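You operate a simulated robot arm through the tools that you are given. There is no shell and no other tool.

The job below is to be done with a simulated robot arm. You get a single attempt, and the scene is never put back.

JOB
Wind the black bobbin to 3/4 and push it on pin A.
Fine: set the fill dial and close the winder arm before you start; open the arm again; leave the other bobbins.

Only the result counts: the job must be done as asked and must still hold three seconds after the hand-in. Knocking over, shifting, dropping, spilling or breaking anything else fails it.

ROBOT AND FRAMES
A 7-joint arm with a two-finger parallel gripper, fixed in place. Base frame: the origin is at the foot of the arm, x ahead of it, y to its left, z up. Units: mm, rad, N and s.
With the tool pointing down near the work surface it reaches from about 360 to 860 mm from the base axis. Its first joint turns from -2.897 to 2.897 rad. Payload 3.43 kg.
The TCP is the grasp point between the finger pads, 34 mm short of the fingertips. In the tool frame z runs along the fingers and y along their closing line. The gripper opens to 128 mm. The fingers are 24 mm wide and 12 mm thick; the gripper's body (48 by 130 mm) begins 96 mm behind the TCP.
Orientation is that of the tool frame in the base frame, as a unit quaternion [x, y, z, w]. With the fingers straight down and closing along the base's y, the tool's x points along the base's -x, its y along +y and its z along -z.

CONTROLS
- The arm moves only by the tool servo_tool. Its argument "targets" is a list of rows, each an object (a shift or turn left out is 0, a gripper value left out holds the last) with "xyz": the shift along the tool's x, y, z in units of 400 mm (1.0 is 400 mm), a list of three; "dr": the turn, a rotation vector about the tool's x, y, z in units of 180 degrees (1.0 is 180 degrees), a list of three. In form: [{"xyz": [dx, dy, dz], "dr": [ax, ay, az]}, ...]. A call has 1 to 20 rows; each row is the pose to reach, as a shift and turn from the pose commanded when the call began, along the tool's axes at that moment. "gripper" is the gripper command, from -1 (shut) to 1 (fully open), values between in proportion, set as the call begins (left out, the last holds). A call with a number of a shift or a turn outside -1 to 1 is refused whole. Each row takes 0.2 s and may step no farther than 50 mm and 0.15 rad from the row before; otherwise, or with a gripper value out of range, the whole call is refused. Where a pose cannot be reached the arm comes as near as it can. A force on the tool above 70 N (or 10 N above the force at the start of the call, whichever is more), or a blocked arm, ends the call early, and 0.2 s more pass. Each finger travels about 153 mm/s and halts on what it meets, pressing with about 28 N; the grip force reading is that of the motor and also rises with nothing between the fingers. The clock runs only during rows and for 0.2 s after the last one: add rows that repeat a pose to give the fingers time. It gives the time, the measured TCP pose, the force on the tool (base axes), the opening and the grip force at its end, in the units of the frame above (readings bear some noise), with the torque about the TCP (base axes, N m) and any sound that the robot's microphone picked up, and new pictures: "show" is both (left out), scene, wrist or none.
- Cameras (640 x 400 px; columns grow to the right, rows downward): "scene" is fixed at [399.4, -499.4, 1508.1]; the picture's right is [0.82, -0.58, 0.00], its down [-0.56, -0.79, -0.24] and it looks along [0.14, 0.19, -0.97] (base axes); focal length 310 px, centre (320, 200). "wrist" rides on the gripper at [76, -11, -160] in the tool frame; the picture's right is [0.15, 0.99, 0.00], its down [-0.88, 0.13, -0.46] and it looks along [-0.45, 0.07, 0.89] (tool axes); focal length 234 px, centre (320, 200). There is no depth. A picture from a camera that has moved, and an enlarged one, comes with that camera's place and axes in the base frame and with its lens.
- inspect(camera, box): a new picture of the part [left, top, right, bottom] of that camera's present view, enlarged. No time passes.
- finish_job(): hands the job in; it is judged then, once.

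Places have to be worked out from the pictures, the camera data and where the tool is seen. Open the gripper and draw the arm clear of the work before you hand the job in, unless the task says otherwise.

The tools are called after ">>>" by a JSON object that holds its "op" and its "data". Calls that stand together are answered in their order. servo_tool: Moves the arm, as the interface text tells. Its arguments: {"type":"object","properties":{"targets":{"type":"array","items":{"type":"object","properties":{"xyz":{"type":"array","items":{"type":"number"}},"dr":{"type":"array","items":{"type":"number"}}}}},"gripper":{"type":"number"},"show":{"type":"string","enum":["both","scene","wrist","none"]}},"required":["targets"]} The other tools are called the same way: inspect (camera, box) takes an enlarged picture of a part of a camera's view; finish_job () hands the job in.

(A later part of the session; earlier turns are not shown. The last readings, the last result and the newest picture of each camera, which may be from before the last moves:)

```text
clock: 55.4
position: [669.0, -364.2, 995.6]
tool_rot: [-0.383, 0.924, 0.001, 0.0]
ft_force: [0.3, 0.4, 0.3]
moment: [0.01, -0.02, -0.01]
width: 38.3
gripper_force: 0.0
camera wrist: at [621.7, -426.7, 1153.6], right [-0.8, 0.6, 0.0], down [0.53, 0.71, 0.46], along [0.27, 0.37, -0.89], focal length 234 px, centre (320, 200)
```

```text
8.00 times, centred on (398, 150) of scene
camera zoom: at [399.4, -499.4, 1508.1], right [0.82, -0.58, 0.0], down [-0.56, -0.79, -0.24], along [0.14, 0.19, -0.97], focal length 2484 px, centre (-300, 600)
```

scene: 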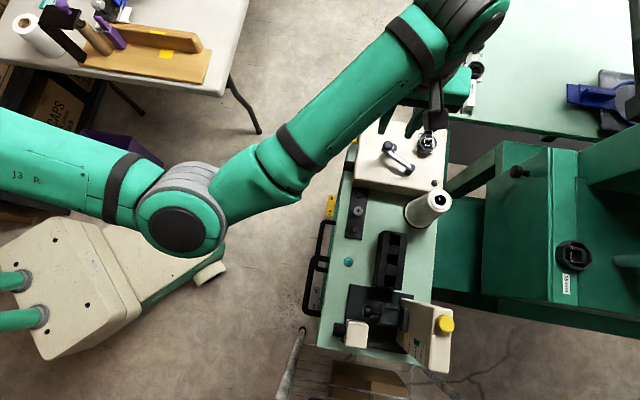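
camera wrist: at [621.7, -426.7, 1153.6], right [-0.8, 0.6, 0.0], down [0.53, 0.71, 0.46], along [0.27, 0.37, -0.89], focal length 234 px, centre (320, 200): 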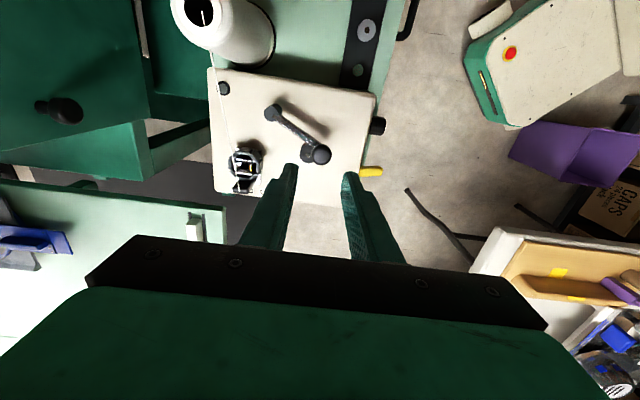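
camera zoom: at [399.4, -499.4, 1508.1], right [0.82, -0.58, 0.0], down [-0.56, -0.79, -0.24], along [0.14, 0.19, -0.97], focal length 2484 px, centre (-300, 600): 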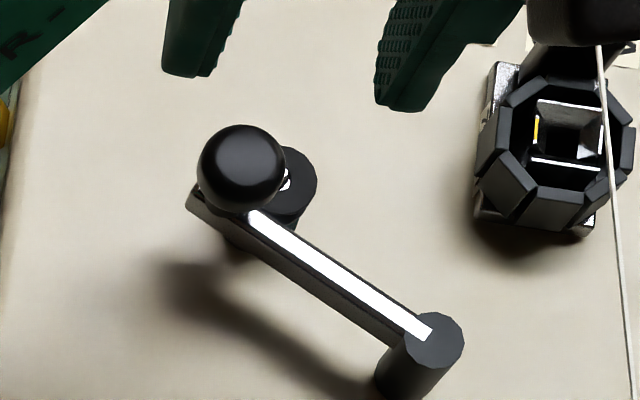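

The arm now rests against the bobbin and stays there. The yellow lever is tilted down at "off", its tip near e≈249, n≈−633, z≈815. I'll yaw the gripper 90° to close across the lever and hover above its tip.

>>> {"op": "servo_tool", "data": {"targets": [{"xyz": [-0.007, 0.0197, 0], "dr": [0, 0, 0.0417]}, {"xyz": [-0.014, 0.0394, 0], "dr": [0, 0, 0.0833]}, {"xyz": [-0.021, 0.0591, 0], "dr": [0, 0, 0.125]}, {"xyz": [-0.028, 0.0788, 0], "dr": [0, 0, 0.1667]}, {"xyz": [-0.035, 0.0985, 0], "dr": [0, 0, 0.2083]}, {"xyz": [-0.042, 0.1183, 0], "dr": [0, 0, 0.25]}, {"xyz": [-0.049, 0.138, 0], "dr": [0, 0, 0.2917]}, {"xyz": [-0.056, 0.1577, 0], "dr": [0, 0, 0.3333]}, {"xyz": [-0.063, 0.1774, 0], "dr": [0, 0, 0.375]}, {"xyz": [-0.07, 0.1971, 0], "dr": [0, 0, 0.4167]}, {"xyz": [-0.077, 0.2168, 0], "dr": [0, 0, 0.4583]}, {"xyz": [-0.0838, 0.2365, 0], "dr": [0, 0, 0.5]}, {"xyz": [-0.0838, 0.2365, 0], "dr": [0, 0, 0.5]}], "gripper": -0.4}}

>>> {"op": "inspect", "data": {"camera": "wrist", "box": [250, 90, 390, 200]}}

>>> {"op": "inspect", "data": {"camera": "scene", "box": [330, 110, 430, 180]}}

```text
clock: 58.2
position: [625.0, -272.8, 992.9]
tool_rot: [0.384, 0.923, 0.001, 0.001]
ft_force: [0.2, 0.2, -0.2]
moment: [-0.02, -0.03, 0.0]
width: 38.6
gripper_force: 0.1
camera wrist: at [562.9, -228.9, 1153.4], right [0.6, 0.8, 0.0], down [0.71, -0.53, 0.46], along [0.37, -0.27, -0.89], focal length 234 px, centre (320, 200)
```

scene: 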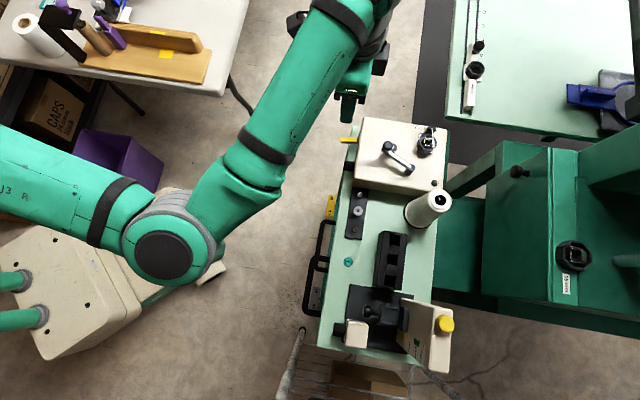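
wrist: 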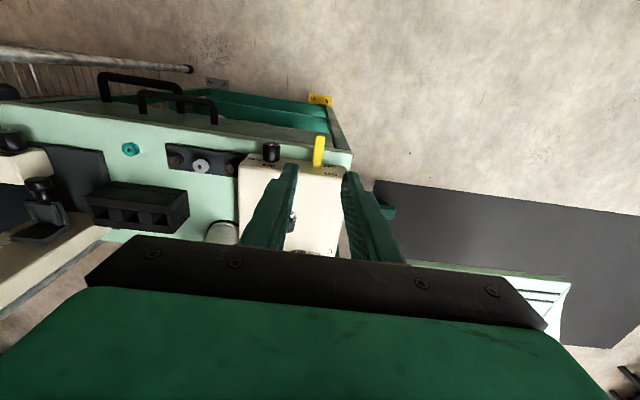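

```text
3.64 times, centred on (320, 145) of wrist
camera zoom: at [562.9, -228.9, 1153.4], right [0.6, 0.8, 0.0], down [0.71, -0.53, 0.46], along [0.37, -0.27, -0.89], focal length 852 px, centre (320, 400)
```

zoom: 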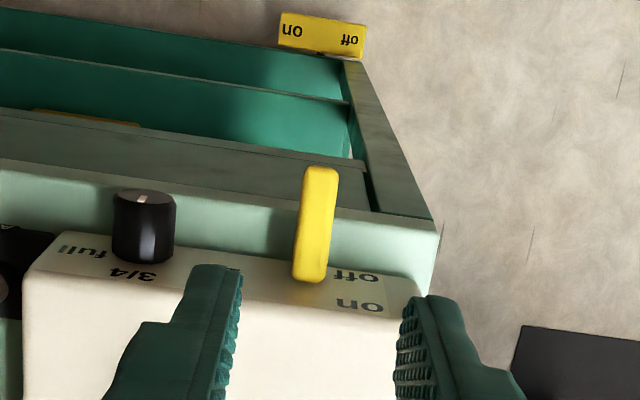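

```text
5.71 times, centred on (380, 145) of scene
camera zoom: at [399.4, -499.4, 1508.1], right [0.82, -0.58, 0.0], down [-0.56, -0.79, -0.24], along [0.14, 0.19, -0.97], focal length 1774 px, centre (-23, 514)
```

zoom: 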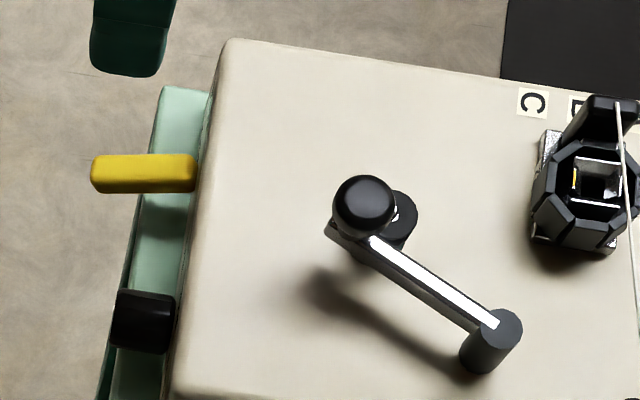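

The gripper is right above the lever tip (offset ≈ 2 mm). Descending to straddle it, pausing a little high to verify.

>>> {"op": "servo_tool", "data": {"targets": [{"xyz": [-0.002, 0, 0.09]}, {"xyz": [-0.003, 0, 0.18]}, {"xyz": [-0.003, 0, 0.27]}, {"xyz": [-0.003, 0, 0.345]}, {"xyz": [-0.003, 0, 0.345]}], "gripper": -0.4, "show": "none"}}

>>> {"op": "inspect", "data": {"camera": "wrist", "box": [260, 110, 380, 210]}}

>>> {"op": "inspect", "data": {"camera": "scene", "box": [320, 110, 400, 170]}}

```text
clock: 59.4
position: [626.1, -273.7, 858.0]
tool_rot: [0.383, 0.924, 0.001, 0.001]
ft_force: [-0.4, -0.1, 0.7]
moment: [-0.02, -0.02, -0.01]
width: 38.7
gripper_force: 0.0
```

```text
4.00 times, centred on (320, 160) of wrist
camera zoom: at [563.2, -229.0, 1016.8], right [0.6, 0.8, 0.0], down [0.71, -0.53, 0.46], along [0.37, -0.27, -0.89], focal length 937 px, centre (320, 360)
```

zoom: 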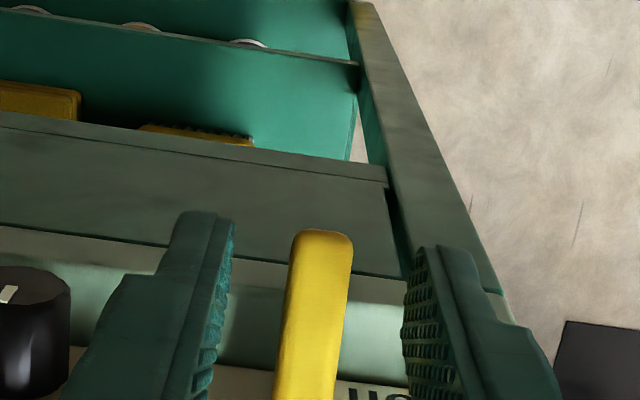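

```text
6.67 times, centred on (360, 140) of scene
camera zoom: at [399.4, -499.4, 1508.1], right [0.82, -0.58, 0.0], down [-0.56, -0.79, -0.24], along [0.14, 0.19, -0.97], focal length 2070 px, centre (53, 600)
```

zoom: 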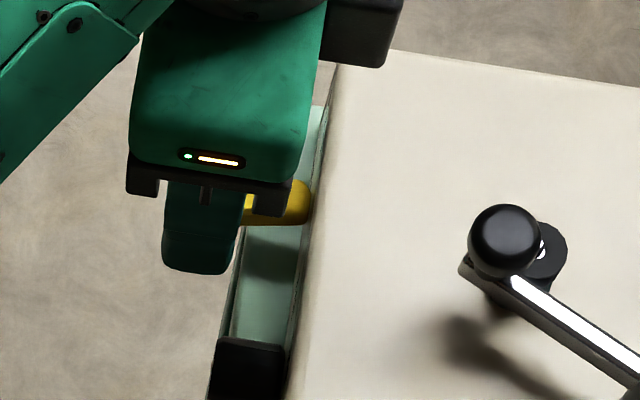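

The lever sits midway between the fingers. Lowering 17 mm more and closing on it.

>>> {"op": "servo_tool", "data": {"targets": [{"xyz": [0, 0, 0.02]}, {"xyz": [0, 0, 0.0425]}, {"xyz": [0, 0, 0.0425]}], "gripper": -0.4, "show": "none"}}

>>> {"op": "servo_tool", "data": {"targets": [{"xyz": [0, 0, 0]}, {"xyz": [0, 0, 0]}, {"xyz": [0, 0, 0]}], "gripper": -1, "show": "none"}}

>>> {"op": "inspect", "data": {"camera": "wrist", "box": [260, 110, 380, 210]}}

```text
clock: 60.2
position: [627.7, -273.7, 839.3]
tool_rot: [0.383, 0.924, 0.001, 0.0]
ft_force: [0.3, 0.2, 0.0]
moment: [0.03, 0.0, -0.02]
width: 38.5
gripper_force: 0.0
```

```text
clock: 61.0
position: [627.0, -273.2, 839.7]
tool_rot: [0.382, 0.924, 0.001, 0.0]
ft_force: [-10.3, -4.8, -1.3]
moment: [-0.19, 0.33, 0.08]
width: 13.7
gripper_force: 45.4
```

```text
4.00 times, centred on (320, 160) of wrist
camera zoom: at [564.3, -229.5, 998.9], right [0.6, 0.8, 0.0], down [0.71, -0.53, 0.46], along [0.37, -0.27, -0.89], focal length 937 px, centre (320, 360)
```

zoom: 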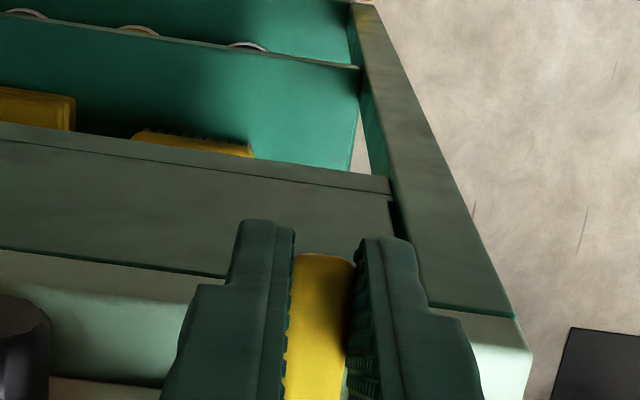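

The lever is gripped (13.7 mm). Raising it along its arc toward "on" in small steps.

>>> {"op": "servo_tool", "data": {"targets": [{"xyz": [0.0025, 0, -0.01]}, {"xyz": [0.0045, 0, -0.02]}, {"xyz": [0.006, 0, -0.03]}, {"xyz": [0.0075, 0, -0.04]}, {"xyz": [0.006, 0, -0.05]}, {"xyz": [0.0045, 0, -0.06]}, {"xyz": [0.0045, 0, -0.06]}], "gripper": -1}}

>>> {"op": "inspect", "data": {"camera": "wrist", "box": [260, 110, 380, 210]}}

>>> {"op": "inspect", "data": {"camera": "scene", "box": [320, 110, 430, 180]}}

```text
clock: 62.6
position: [624.3, -273.0, 863.0]
tool_rot: [0.382, 0.924, 0.0, -0.002]
ft_force: [-26.3, -0.9, -26.1]
moment: [0.73, 1.48, -0.12]
width: 13.5
gripper_force: 45.0
camera wrist: at [562.9, -227.9, 1022.1], right [0.59, 0.8, 0.0], down [0.72, -0.53, 0.45], along [0.36, -0.27, -0.89], focal length 234 px, centre (320, 200)
```

scene: 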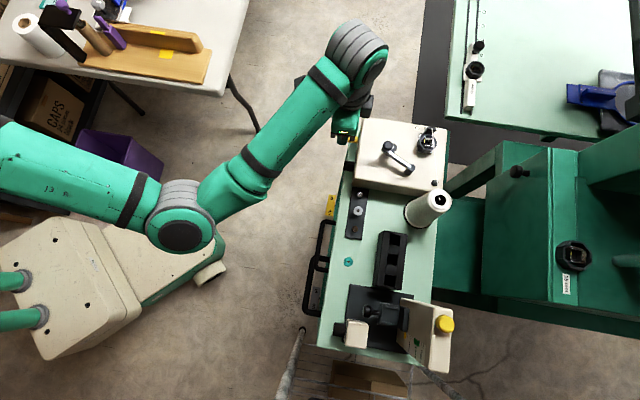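
wrist: 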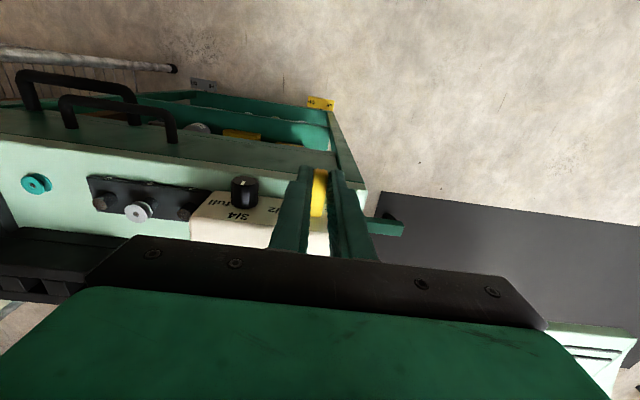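

```text
4.00 times, centred on (320, 160) of wrist
camera zoom: at [562.9, -227.9, 1022.1], right [0.59, 0.8, 0.0], down [0.72, -0.53, 0.45], along [0.36, -0.27, -0.89], focal length 937 px, centre (320, 360)
```

zoom: 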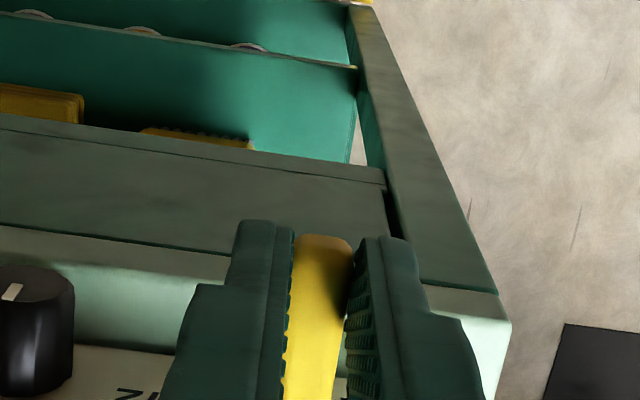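

```text
5.71 times, centred on (375, 145) of scene
camera zoom: at [399.4, -499.4, 1508.1], right [0.82, -0.58, 0.0], down [-0.56, -0.79, -0.24], along [0.14, 0.19, -0.97], focal length 1774 px, centre (6, 514)
```

zoom: 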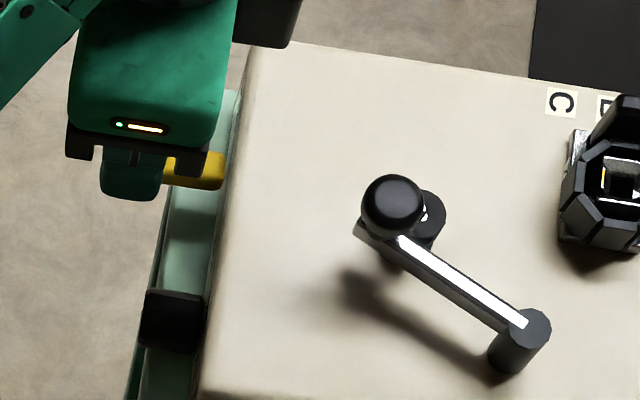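

The lever rose partway (about level now) with ~26 N of resistance and a bit of slip in the grip. Raising another 8 mm.

>>> {"op": "servo_tool", "data": {"targets": [{"xyz": [-0.002, 0, -0.006]}, {"xyz": [-0.004, 0, -0.012]}, {"xyz": [-0.006, 0, -0.02]}, {"xyz": [-0.006, 0, -0.02]}], "gripper": -1, "show": "none"}}

>>> {"op": "inspect", "data": {"camera": "wrist", "box": [260, 110, 380, 210]}}

```text
clock: 63.6
position: [627.3, -274.9, 870.6]
tool_rot: [0.383, 0.924, 0.001, 0.0]
ft_force: [-17.7, -7.0, -27.4]
moment: [0.47, 1.27, 0.0]
width: 13.4
gripper_force: 45.9
```

```text
4.00 times, centred on (320, 160) of wrist
camera zoom: at [564.8, -229.7, 1030.7], right [0.6, 0.8, 0.0], down [0.71, -0.53, 0.46], along [0.37, -0.27, -0.89], focal length 937 px, centre (320, 360)
```

zoom: 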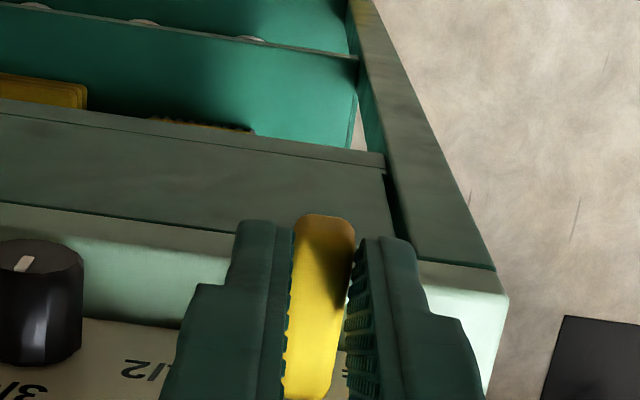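

The lever is creeping toward the fingertips. I'll open and see where the lever stays.

>>> {"op": "servo_tool", "data": {"targets": [{"xyz": [0, 0, 0]}, {"xyz": [0, 0, 0]}, {"xyz": [0, 0, 0]}], "gripper": -0.4, "show": "none"}}

>>> {"op": "inspect", "data": {"camera": "wrist", "box": [260, 110, 380, 210]}}

>>> {"op": "inspect", "data": {"camera": "scene", "box": [320, 110, 400, 170]}}

```text
clock: 64.4
position: [627.5, -273.6, 872.8]
tool_rot: [0.382, 0.924, 0.002, 0.001]
ft_force: [-0.1, 0.2, -0.4]
moment: [-0.02, 0.0, 0.03]
width: 38.4
gripper_force: 0.1
```

```text
4.00 times, centred on (320, 160) of wrist
camera zoom: at [564.9, -228.8, 1031.1], right [0.6, 0.8, 0.0], down [0.71, -0.53, 0.46], along [0.37, -0.27, -0.89], focal length 937 px, centre (320, 360)
```

zoom: 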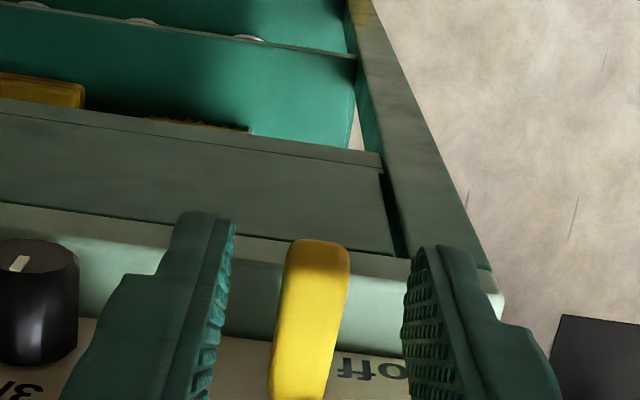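

```text
6.67 times, centred on (360, 140) of scene
camera zoom: at [399.4, -499.4, 1508.1], right [0.82, -0.58, 0.0], down [-0.56, -0.79, -0.24], along [0.14, 0.19, -0.97], focal length 2070 px, centre (53, 600)
```

zoom: 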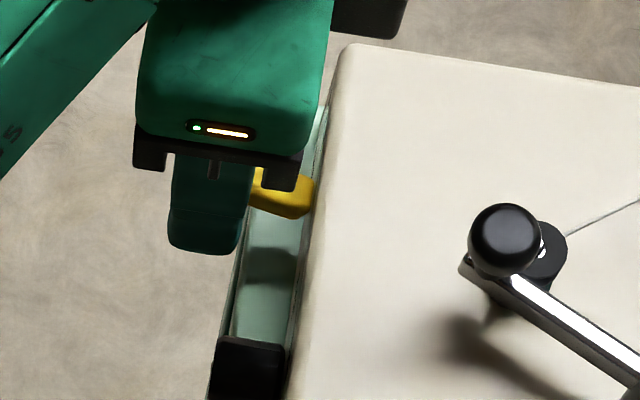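

A thread now runs to the bobbin in the scene view, so the winder seems to have started. Checking the lever and bobbin closely.

>>> {"op": "inspect", "data": {"camera": "scene", "box": [370, 120, 450, 190]}}

>>> {"op": "inspect", "data": {"camera": "scene", "box": [388, 138, 412, 156]}}

>>> {"op": "inspect", "data": {"camera": "wrist", "box": [240, 160, 400, 240]}}

```text
5.71 times, centred on (410, 155) of scene
camera zoom: at [399.4, -499.4, 1508.1], right [0.82, -0.58, 0.0], down [-0.56, -0.79, -0.24], along [0.14, 0.19, -0.97], focal length 1774 px, centre (-194, 457)
```

zoom: 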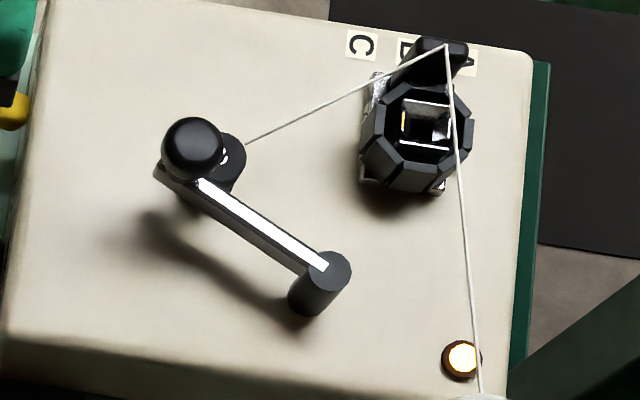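

```text
16.00 times, centred on (400, 147) of scene
camera zoom: at [399.4, -499.4, 1508.1], right [0.82, -0.58, 0.0], down [-0.56, -0.79, -0.24], along [0.14, 0.19, -0.97], focal length 4968 px, centre (-960, 1048)
```

zoom: 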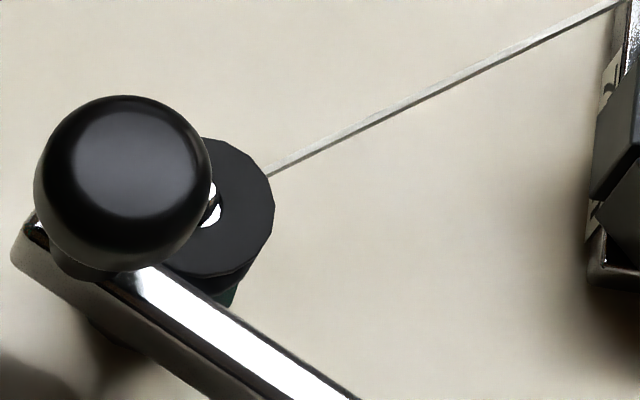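

```text
4.00 times, centred on (320, 200) of wrist
camera zoom: at [564.9, -228.8, 1031.1], right [0.6, 0.8, 0.0], down [0.71, -0.53, 0.46], along [0.37, -0.27, -0.89], focal length 937 px, centre (320, 200)
```

zoom: 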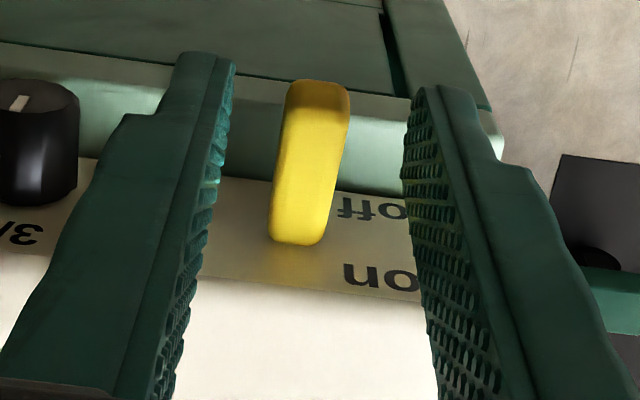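

The lamp on the winder is lit and the thread is feeding: it's running. I'll hold still and let it wind, watching for it to stop.

>>> {"op": "servo_tool", "data": {"targets": [{"xyz": [0, 0, 0]}, {"xyz": [0, 0, 0]}, {"xyz": [0, 0, 0]}, {"xyz": [0, 0, 0]}, {"xyz": [0, 0, 0]}, {"xyz": [0, 0, 0]}, {"xyz": [0, 0, 0]}, {"xyz": [0, 0, 0]}, {"xyz": [0, 0, 0]}, {"xyz": [0, 0, 0]}], "gripper": -0.4, "show": "none"}}

>>> {"op": "inspect", "data": {"camera": "scene", "box": [370, 120, 450, 190]}}

>>> {"op": "inspect", "data": {"camera": "scene", "box": [388, 138, 412, 156]}}

>>> {"op": "inspect", "data": {"camera": "wrist", "box": [230, 150, 400, 250]}}

```text
clock: 66.6
position: [627.5, -272.5, 871.2]
tool_rot: [0.383, 0.924, 0.001, 0.001]
ft_force: [-0.2, 0.0, -0.7]
moment: [-0.03, 0.0, 0.0]
width: 38.3
gripper_force: 0.1
```

```text
5.71 times, centred on (410, 155) of scene
camera zoom: at [399.4, -499.4, 1508.1], right [0.82, -0.58, 0.0], down [-0.56, -0.79, -0.24], along [0.14, 0.19, -0.97], focal length 1774 px, centre (-194, 457)
```

zoom: 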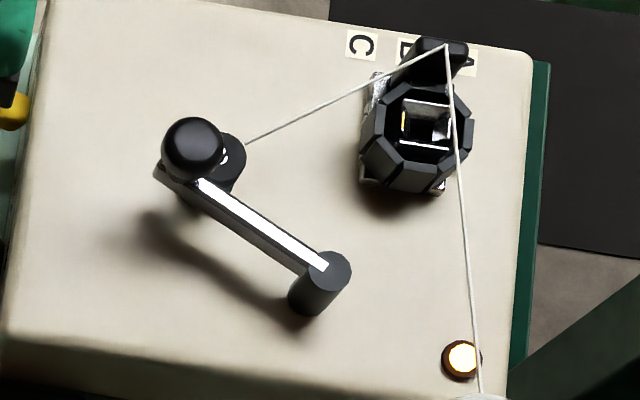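

```text
16.00 times, centred on (400, 147) of scene
camera zoom: at [399.4, -499.4, 1508.1], right [0.82, -0.58, 0.0], down [-0.56, -0.79, -0.24], along [0.14, 0.19, -0.97], focal length 4968 px, centre (-960, 1048)
```

zoom: 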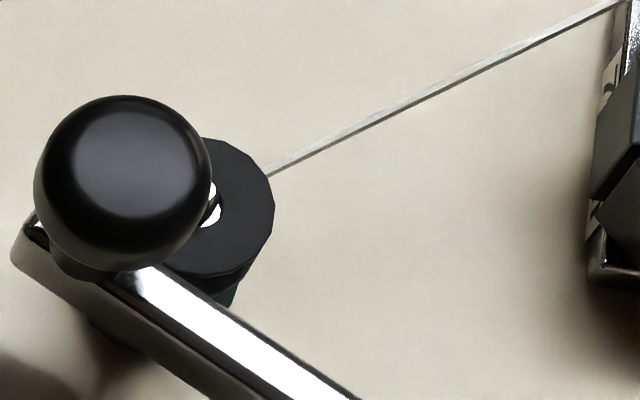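

```text
3.76 times, centred on (315, 200) of wrist
camera zoom: at [564.8, -228.9, 1030.9], right [0.6, 0.8, 0.0], down [0.71, -0.53, 0.46], along [0.37, -0.27, -0.89], focal length 882 px, centre (339, 200)
```

zoom: 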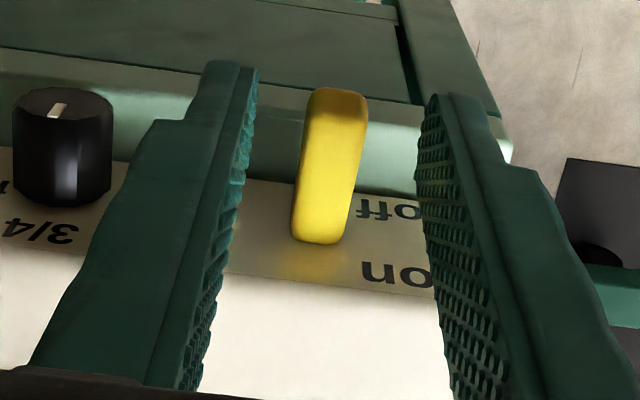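

>>> {"op": "servo_tool", "data": {"targets": [{"xyz": [0, 0, 0]}, {"xyz": [0, 0, 0]}, {"xyz": [0, 0, 0]}, {"xyz": [0, 0, 0]}, {"xyz": [0, 0, 0]}, {"xyz": [0, 0, 0]}, {"xyz": [0, 0, 0]}, {"xyz": [0, 0, 0]}, {"xyz": [0, 0, 0]}, {"xyz": [0, 0, 0]}, {"xyz": [0, 0, 0]}, {"xyz": [0, 0, 0]}, {"xyz": [0, 0, 0]}, {"xyz": [0, 0, 0]}, {"xyz": [0, 0, 0]}], "gripper": -0.4, "show": "none"}}

>>> {"op": "inspect", "data": {"camera": "scene", "box": [370, 120, 450, 190]}}

>>> {"op": "inspect", "data": {"camera": "scene", "box": [388, 138, 412, 156]}}

```text
clock: 69.8
position: [627.3, -273.7, 872.4]
tool_rot: [0.383, 0.924, 0.001, 0.0]
ft_force: [-1.1, 0.2, 0.1]
moment: [0.02, -0.03, -0.03]
width: 38.1
gripper_force: 0.0
```

```text
5.71 times, centred on (410, 155) of scene
camera zoom: at [399.4, -499.4, 1508.1], right [0.82, -0.58, 0.0], down [-0.56, -0.79, -0.24], along [0.14, 0.19, -0.97], focal length 1774 px, centre (-194, 457)
```

zoom: 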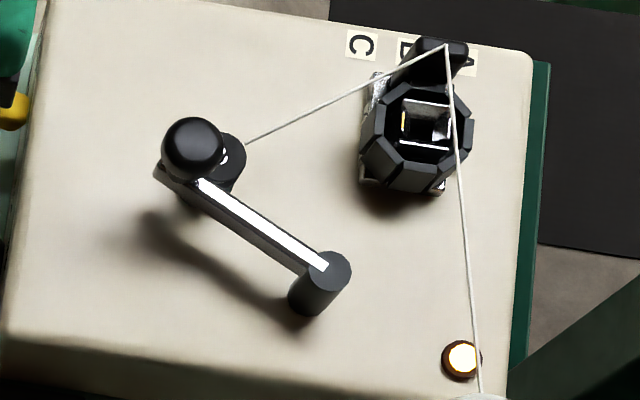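

```text
16.00 times, centred on (400, 147) of scene
camera zoom: at [399.4, -499.4, 1508.1], right [0.82, -0.58, 0.0], down [-0.56, -0.79, -0.24], along [0.14, 0.19, -0.97], focal length 4968 px, centre (-960, 1048)
```

zoom: 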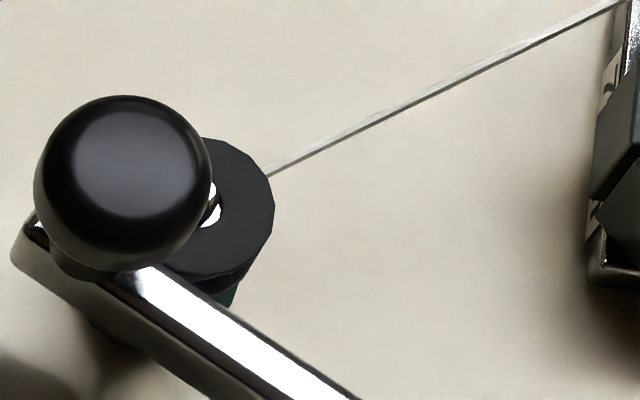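

Still running. While waiting, I'll rise clear and tilt the wrist camera for a side view of the bobbin, lever and lamp.

>>> {"op": "servo_tool", "data": {"targets": [{"xyz": [0, 0, -0.09]}, {"xyz": [0, 0, -0.18]}, {"xyz": [0.033, -0.0216, -0.2675], "dr": [0, -0.04, 0]}, {"xyz": [0.066, -0.0432, -0.2675], "dr": [0, -0.08, 0]}, {"xyz": [0.1, -0.065, -0.2675], "dr": [0, -0.12, 0]}, {"xyz": [0.1325, -0.0865, -0.2675], "dr": [0, -0.16, 0]}, {"xyz": [0.1325, -0.0865, -0.2675], "dr": [0, -0.1944, 0]}, {"xyz": [0.1325, -0.0865, -0.2675], "dr": [0, -0.1944, 0]}], "gripper": -0.4}}

>>> {"op": "inspect", "data": {"camera": "wrist", "box": [260, 90, 400, 210]}}

>>> {"op": "inspect", "data": {"camera": "scene", "box": [370, 120, 450, 190]}}

```text
clock: 71.6
position: [563.9, -261.9, 978.5]
tool_rot: [0.366, 0.88, -0.115, 0.279]
ft_force: [-0.8, -0.9, 0.4]
moment: [0.02, -0.03, -0.01]
width: 38.4
gripper_force: 0.0
camera wrist: at [446.6, -162.1, 1065.0], right [0.61, 0.78, -0.08], down [0.42, -0.23, 0.88], along [0.67, -0.57, -0.47], focal length 234 px, centre (320, 200)
```

scene: 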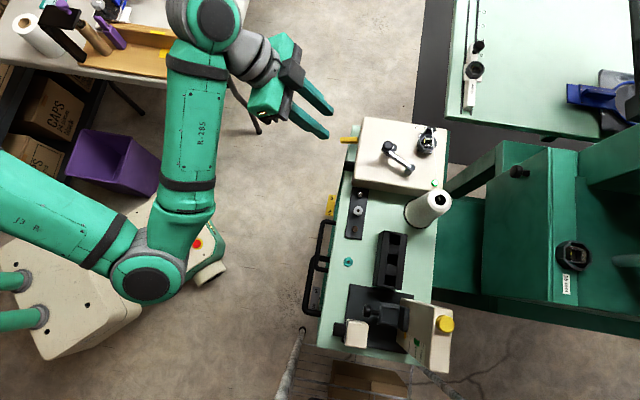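
wrist: 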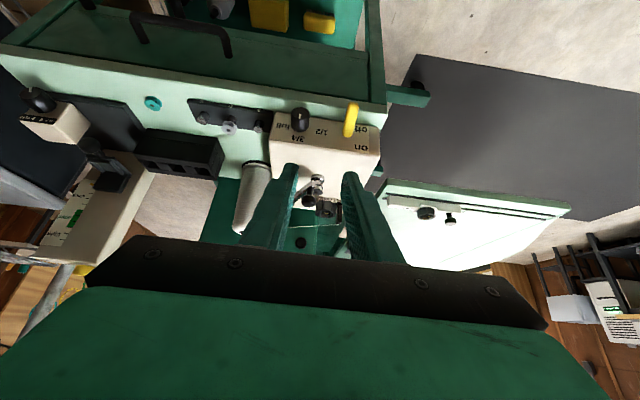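

```text
3.33 times, centred on (330, 150) of wrist
camera zoom: at [446.6, -162.1, 1065.0], right [0.61, 0.78, -0.08], down [0.42, -0.23, 0.88], along [0.67, -0.57, -0.47], focal length 781 px, centre (287, 367)
```

zoom: 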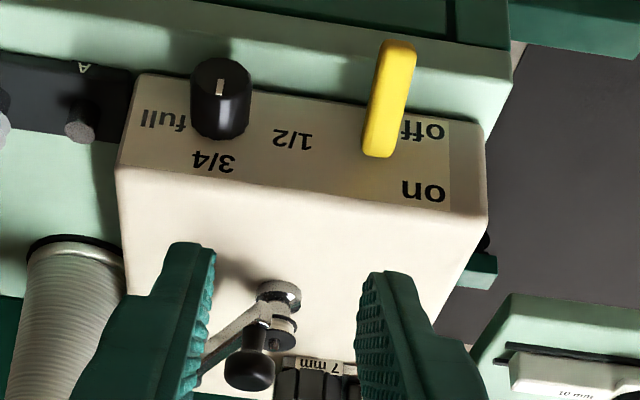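

```text
5.71 times, centred on (410, 155) of scene
camera zoom: at [399.4, -499.4, 1508.1], right [0.82, -0.58, 0.0], down [-0.56, -0.79, -0.24], along [0.14, 0.19, -0.97], focal length 1774 px, centre (-194, 457)
```

zoom: 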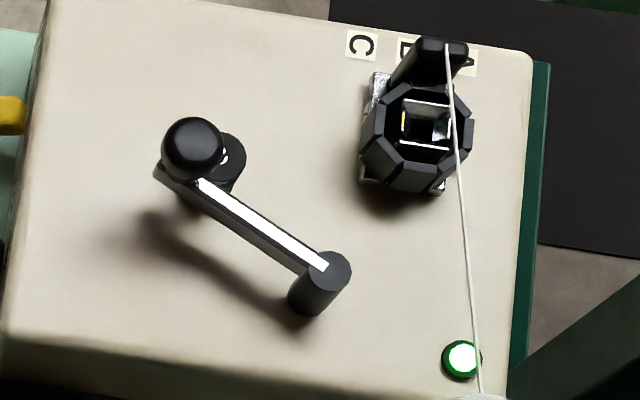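

The lamp has turned green and the thread is gone: winding has finished. Checking the bobbin fill and lever position.

>>> {"op": "inspect", "data": {"camera": "wrist", "box": [298, 168, 338, 208]}}

>>> {"op": "inspect", "data": {"camera": "wrist", "box": [270, 90, 390, 170]}}

>>> {"op": "inspect", "data": {"camera": "scene", "box": [330, 110, 420, 180]}}

```text
10.00 times, centred on (318, 188) of wrist
camera zoom: at [446.6, -162.1, 1065.0], right [0.61, 0.78, -0.08], down [0.42, -0.23, 0.88], along [0.67, -0.57, -0.47], focal length 2342 px, centre (340, 320)
```

zoom: 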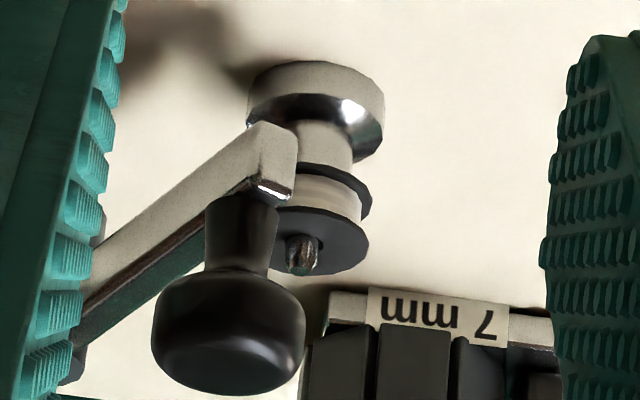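

```text
5.00 times, centred on (330, 130) of wrist
camera zoom: at [446.6, -162.1, 1065.0], right [0.61, 0.78, -0.08], down [0.42, -0.23, 0.88], along [0.67, -0.57, -0.47], focal length 1171 px, centre (270, 550)
```

zoom: 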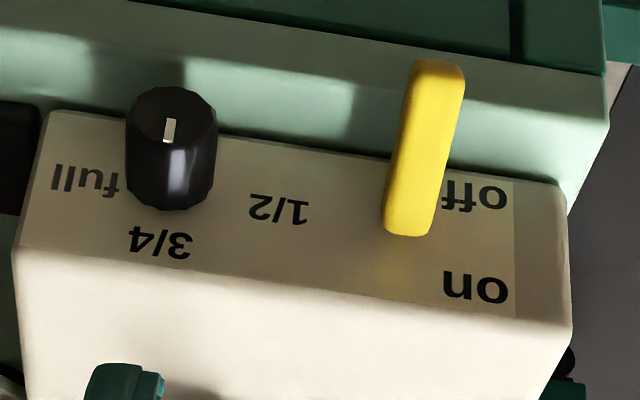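

```text
5.71 times, centred on (375, 145) of scene
camera zoom: at [399.4, -499.4, 1508.1], right [0.82, -0.58, 0.0], down [-0.56, -0.79, -0.24], along [0.14, 0.19, -0.97], focal length 1774 px, centre (6, 514)
```

zoom: 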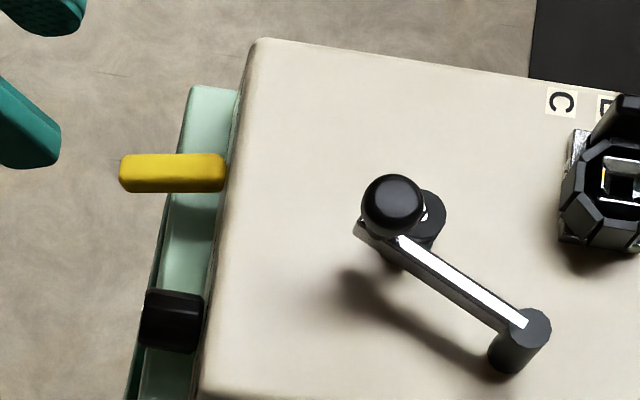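

The bobbin carries white thread to a partial fill, the lever tripped back to "off", and the dial is still at 3/4. Now I open the winder arm: first I untilt the tool and turn it back to the earlier orientation over the ball knob (≈ e 210, n −730).

>>> {"op": "servo_tool", "data": {"targets": [{"xyz": [-0.006, 0, -0.008], "dr": [0, 0.04, 0]}, {"xyz": [-0.012, 0, -0.016], "dr": [0, 0.08, 0]}, {"xyz": [-0.018, 0, -0.025], "dr": [0, 0.12, 0]}, {"xyz": [-0.024, 0, -0.033], "dr": [0, 0.16, 0]}, {"xyz": [-0.0288, 0, -0.041], "dr": [0, 0.1944, 0]}, {"xyz": [-0.0288, 0, -0.041], "dr": [0, 0.1944, 0]}], "gripper": -0.375, "show": "none"}}

>>> {"op": "servo_tool", "data": {"targets": [{"xyz": [-0.0304, -0.0007, 0], "dr": [0, 0, -0.0417]}, {"xyz": [-0.0608, -0.0013, 0], "dr": [0, 0, -0.0833]}, {"xyz": [-0.0912, -0.002, 0], "dr": [0, 0, -0.125]}, {"xyz": [-0.1217, -0.0027, 0], "dr": [0, 0, -0.1667]}, {"xyz": [-0.1521, -0.0033, 0], "dr": [0, 0, -0.2083]}, {"xyz": [-0.1825, -0.004, 0], "dr": [0, 0, -0.25]}, {"xyz": [-0.2129, -0.0047, 0], "dr": [0, 0, -0.2917]}, {"xyz": [-0.2433, -0.0053, 0], "dr": [0, 0, -0.3333]}, {"xyz": [-0.2737, -0.006, 0], "dr": [0, 0, -0.375]}, {"xyz": [-0.3042, -0.0067, 0], "dr": [0, 0, -0.4167]}, {"xyz": [-0.3346, -0.0073, 0], "dr": [0, 0, -0.4583]}, {"xyz": [-0.365, -0.008, 0], "dr": [0, 0, -0.5]}, {"xyz": [-0.365, -0.008, 0], "dr": [0, 0, -0.5]}], "gripper": -0.375}}

>>> {"op": "inspect", "data": {"camera": "wrist", "box": [260, 100, 370, 200]}}

```text
clock: 73.0
position: [564.2, -261.8, 999.1]
tool_rot: [0.383, 0.924, 0.001, 0.0]
ft_force: [0.7, 0.2, -1.0]
moment: [0.01, 0.01, -0.03]
width: 39.8
gripper_force: 0.1
```

```text
clock: 75.8
position: [665.8, -365.4, 997.9]
tool_rot: [-0.383, 0.924, 0.001, 0.001]
ft_force: [0.3, -0.4, -0.5]
moment: [-0.01, -0.01, 0.0]
width: 40.2
gripper_force: 0.1
camera wrist: at [619.4, -428.6, 1157.2], right [-0.8, 0.59, 0.0], down [0.53, 0.71, 0.46], along [0.27, 0.37, -0.89], focal length 234 px, centre (320, 200)
```

scene: 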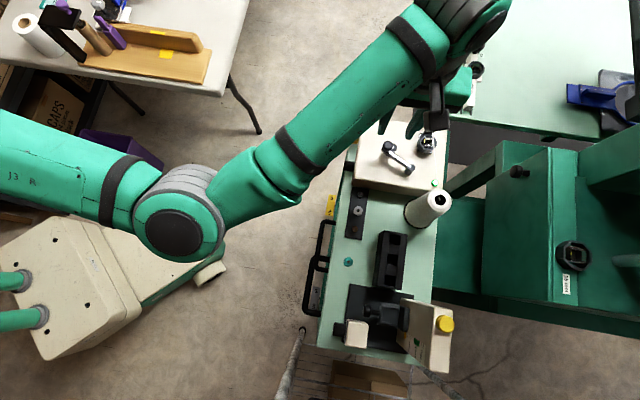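
wrist: 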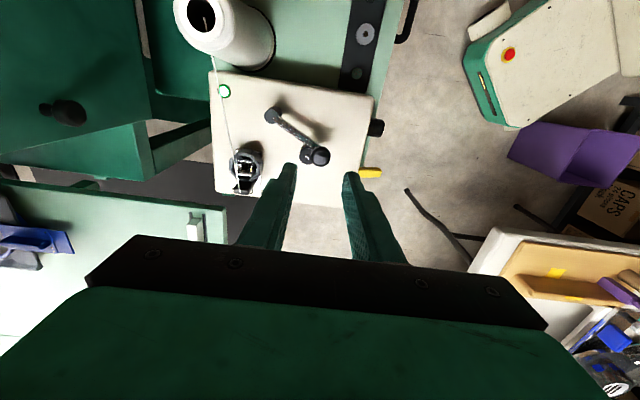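

```text
4.00 times, centred on (315, 150) of wrist
camera zoom: at [619.4, -428.6, 1157.2], right [-0.8, 0.59, 0.0], down [0.53, 0.71, 0.46], along [0.27, 0.37, -0.89], focal length 937 px, centre (340, 400)
```

zoom: 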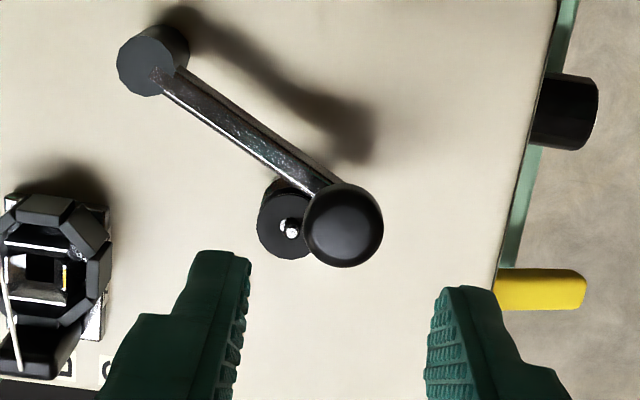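

The ball is about 3 mm off the tool axis. Descending to straddle it with tips staying above the rod (z≈900), then gripping.

>>> {"op": "servo_tool", "data": {"targets": [{"xyz": [0.007, 0, 0.04]}, {"xyz": [0.007, 0, 0.08]}, {"xyz": [0.007, 0, 0.12]}, {"xyz": [0.007, 0, 0.159]}, {"xyz": [0.007, 0, 0.159]}], "gripper": -0.375, "show": "none"}}

>>> {"op": "inspect", "data": {"camera": "wrist", "box": [260, 110, 370, 210]}}

```text
clock: 77.0
position: [665.1, -366.9, 934.5]
tool_rot: [-0.382, 0.924, 0.0, 0.001]
ft_force: [0.7, -0.5, -0.8]
moment: [0.01, 0.03, -0.02]
width: 39.9
gripper_force: 0.0
```

```text
4.00 times, centred on (315, 160) of wrist
camera zoom: at [618.1, -430.0, 1092.9], right [-0.8, 0.6, 0.0], down [0.53, 0.71, 0.46], along [0.27, 0.37, -0.89], focal length 937 px, centre (340, 360)
```

zoom: 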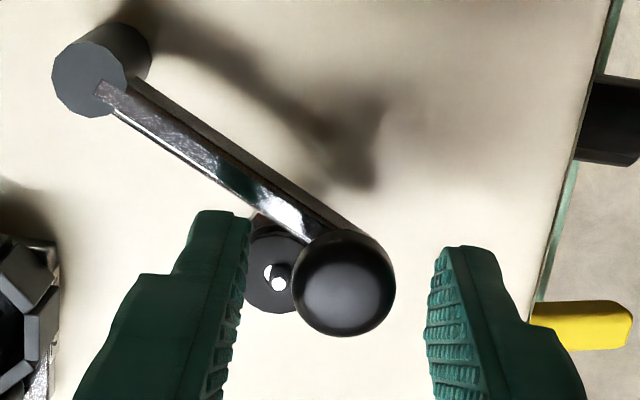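

>>> {"op": "servo_tool", "data": {"targets": [{"xyz": [0, 0.002, 0]}, {"xyz": [0, 0.002, 0]}, {"xyz": [0, 0.002, 0]}], "gripper": -1, "show": "none"}}

>>> {"op": "inspect", "data": {"camera": "wrist", "box": [260, 110, 370, 210]}}

```text
clock: 77.8
position: [663.9, -368.1, 934.8]
tool_rot: [-0.383, 0.924, 0.0, 0.001]
ft_force: [0.1, -0.9, 2.0]
moment: [-0.15, 0.04, 0.08]
width: 20.8
gripper_force: 44.9
```

```text
4.00 times, centred on (315, 160) of wrist
camera zoom: at [617.5, -429.6, 1093.0], right [-0.8, 0.6, 0.0], down [0.53, 0.71, 0.46], along [0.27, 0.37, -0.89], focal length 937 px, centre (340, 360)
```

zoom: 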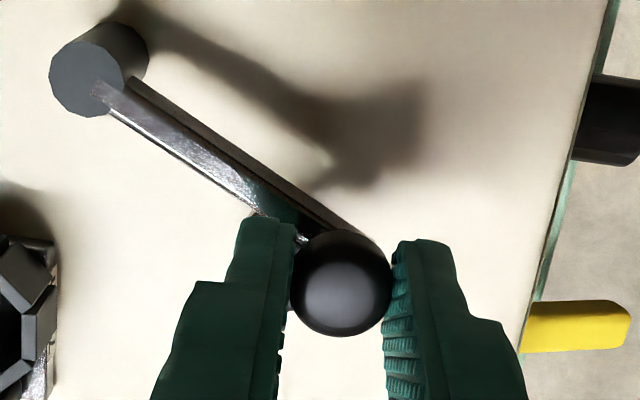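

Ball held. Swinging the arm back along its arc to the original open position.

>>> {"op": "servo_tool", "data": {"targets": [{"xyz": [0.0118, 0.006, 0]}, {"xyz": [0.02, 0.0095, 0]}, {"xyz": [0.028, 0.0122, 0]}, {"xyz": [0.0365, 0.0147, 0]}, {"xyz": [0.0448, 0.0168, 0]}, {"xyz": [0.0535, 0.0184, 0]}, {"xyz": [0.062, 0.0195, 0]}, {"xyz": [0.071, 0.0202, 0]}, {"xyz": [0.0805, 0.0203, 0]}, {"xyz": [0.0805, 0.0203, 0]}], "gripper": -1, "show": "none"}}

>>> {"op": "inspect", "data": {"camera": "wrist", "box": [240, 100, 380, 210]}}

>>> {"op": "inspect", "data": {"camera": "scene", "box": [365, 120, 425, 180]}}

```text
clock: 80.0
position: [636.0, -384.6, 935.2]
tool_rot: [-0.383, 0.924, 0.001, 0.002]
ft_force: [27.7, -8.1, -14.5]
moment: [-0.31, -0.61, 0.26]
width: 21.2
gripper_force: 45.5
```

```text
3.64 times, centred on (310, 155) of wrist
camera zoom: at [589.8, -447.1, 1093.2], right [-0.8, 0.59, 0.0], down [0.53, 0.71, 0.46], along [0.27, 0.37, -0.89], focal length 852 px, centre (356, 364)
```

zoom: 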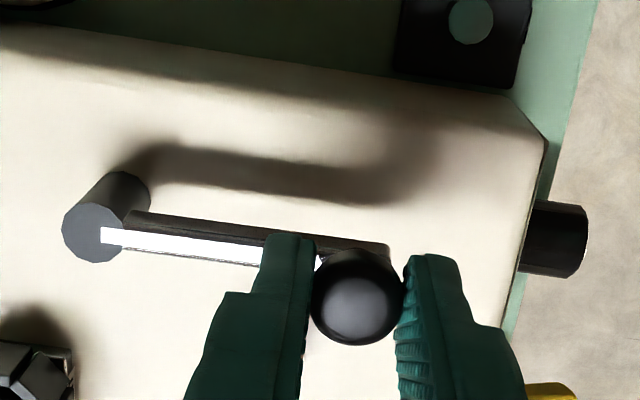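

```text
6.67 times, centred on (395, 150) of scene
camera zoom: at [399.4, -499.4, 1508.1], right [0.82, -0.58, 0.0], down [-0.56, -0.79, -0.24], along [0.14, 0.19, -0.97], focal length 2070 px, centre (-180, 533)
```

zoom: 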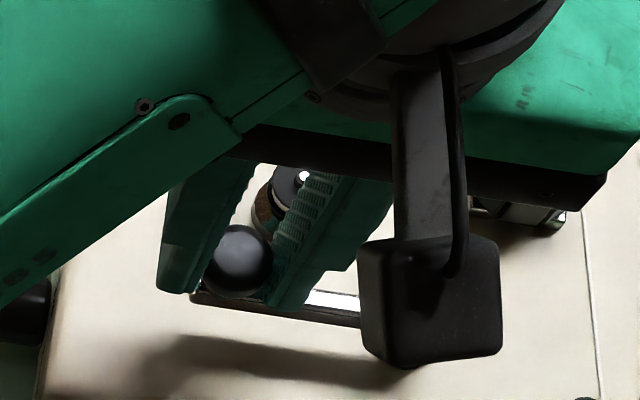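

The arm is back at its original spot and at its stop (≈30 N). I'll relax, release and rise.

>>> {"op": "servo_tool", "data": {"targets": [{"xyz": [-0.004, -0.003, 0]}, {"xyz": [-0.004, -0.003, 0]}], "gripper": -1, "show": "none"}}

>>> {"op": "servo_tool", "data": {"targets": [{"xyz": [0, 0, 0]}, {"xyz": [0, 0, 0]}, {"xyz": [0, 0, 0]}, {"xyz": [0, 0, -0.04]}, {"xyz": [0, 0, -0.09]}, {"xyz": [0, 0, -0.09]}], "gripper": -0.375}}

>>> {"op": "inspect", "data": {"camera": "scene", "box": [365, 120, 425, 180]}}

```text
clock: 80.6
position: [636.3, -384.4, 934.1]
tool_rot: [-0.383, 0.924, 0.001, 0.001]
ft_force: [10.0, -1.5, -10.4]
moment: [0.39, -0.63, -0.06]
width: 20.8
gripper_force: 45.1
```

```text
clock: 82.0
position: [636.7, -383.5, 970.0]
tool_rot: [-0.383, 0.924, 0.0, 0.001]
ft_force: [0.6, 0.2, -0.3]
moment: [0.02, -0.03, -0.03]
width: 39.9
gripper_force: 0.0
camera wrist: at [590.9, -447.5, 1129.5], right [-0.8, 0.6, 0.0], down [0.53, 0.71, 0.46], along [0.27, 0.37, -0.89], focal length 234 px, centre (320, 200)
```

scene: 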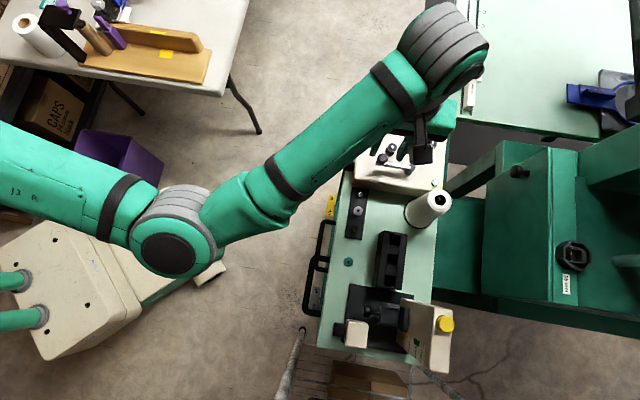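
wrist: 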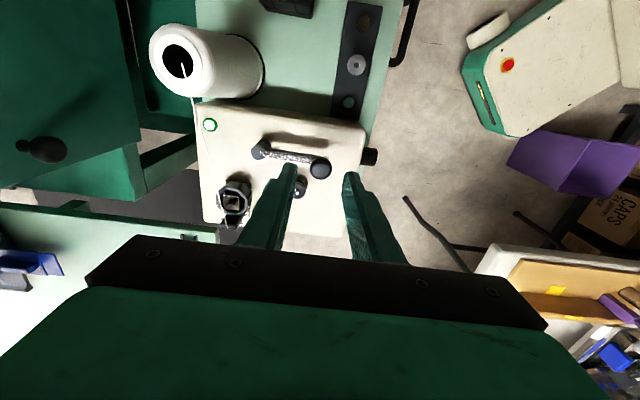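

```text
6.67 times, centred on (395, 150) of scene
camera zoom: at [399.4, -499.4, 1508.1], right [0.82, -0.58, 0.0], down [-0.56, -0.79, -0.24], along [0.14, 0.19, -0.97], focal length 2070 px, centre (-180, 533)
```

zoom: 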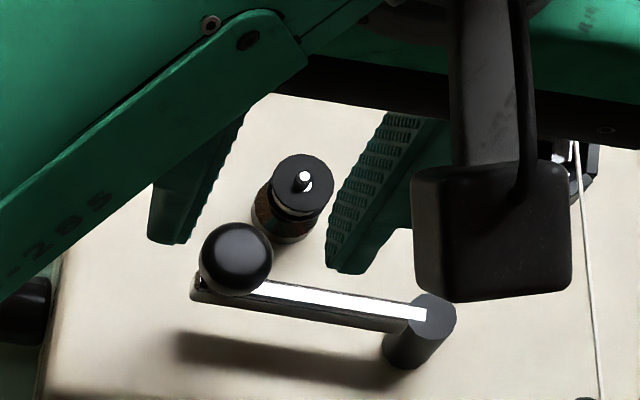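

The arm is fully open and the wound bobbin is visible on the spindle. Moving back over the spindle to pick it up.

>>> {"op": "servo_tool", "data": {"targets": [{"xyz": [-0.034, -0.018, 0]}, {"xyz": [-0.068, -0.036, 0]}, {"xyz": [-0.1025, -0.0545, 0]}, {"xyz": [-0.1025, -0.0545, 0]}], "gripper": -0.45, "show": "none"}}

>>> {"op": "inspect", "data": {"camera": "wrist", "box": [280, 110, 360, 200]}}

>>> {"op": "inspect", "data": {"camera": "wrist", "box": [305, 140, 335, 170]}}

```text
clock: 83.0
position: [681.1, -370.5, 970.6]
tool_rot: [-0.383, 0.924, 0.001, 0.002]
ft_force: [-0.3, -0.1, 0.5]
moment: [-0.03, -0.03, 0.04]
width: 35.3
gripper_force: 0.1
```

```text
4.44 times, centred on (320, 155) of wrist
camera zoom: at [635.5, -433.7, 1129.9], right [-0.8, 0.6, 0.0], down [0.53, 0.71, 0.46], along [0.27, 0.37, -0.89], focal length 1041 px, centre (320, 400)
```

zoom: 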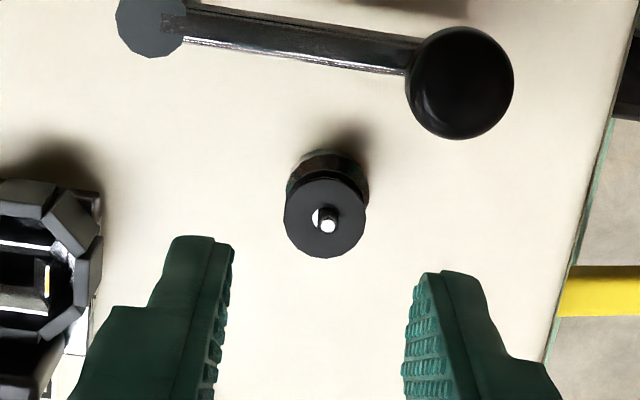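

```text
13.33 times, centred on (320, 155) of wrist
camera zoom: at [635.5, -433.7, 1129.9], right [-0.8, 0.6, 0.0], down [0.53, 0.71, 0.46], along [0.27, 0.37, -0.89], focal length 3122 px, centre (320, 800)
```

zoom: 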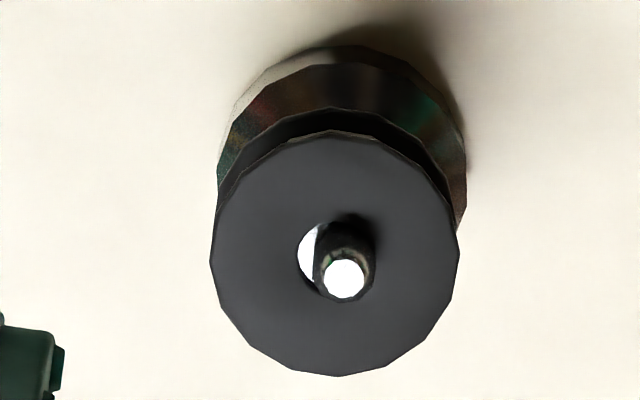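

The bobbin is within ~1 mm of the tool axis. Descending around it to a slightly deeper grip than before (tips ≈ z 871) and closing.

>>> {"op": "servo_tool", "data": {"targets": [{"xyz": [0, 0.002, 0.04]}, {"xyz": [0, 0.002, 0.08]}, {"xyz": [0, 0.002, 0.12]}, {"xyz": [0, 0.002, 0.15]}, {"xyz": [0, 0.002, 0.164]}, {"xyz": [0, 0.002, 0.164]}], "gripper": -0.45, "show": "none"}}

>>> {"op": "inspect", "data": {"camera": "wrist", "box": [290, 140, 350, 200]}}

```text
clock: 84.4
position: [681.1, -368.1, 906.4]
tool_rot: [-0.383, 0.924, 0.0, 0.002]
ft_force: [-0.3, 0.7, -0.3]
moment: [0.01, -0.01, 0.04]
width: 35.2
gripper_force: 0.1
```

```text
6.67 times, centred on (320, 170) of wrist
camera zoom: at [634.6, -432.6, 1065.2], right [-0.8, 0.6, 0.0], down [0.53, 0.71, 0.46], along [0.27, 0.37, -0.89], focal length 1561 px, centre (320, 400)
```

zoom: 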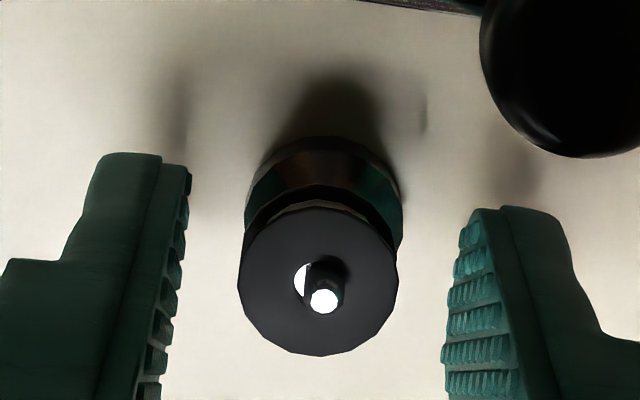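

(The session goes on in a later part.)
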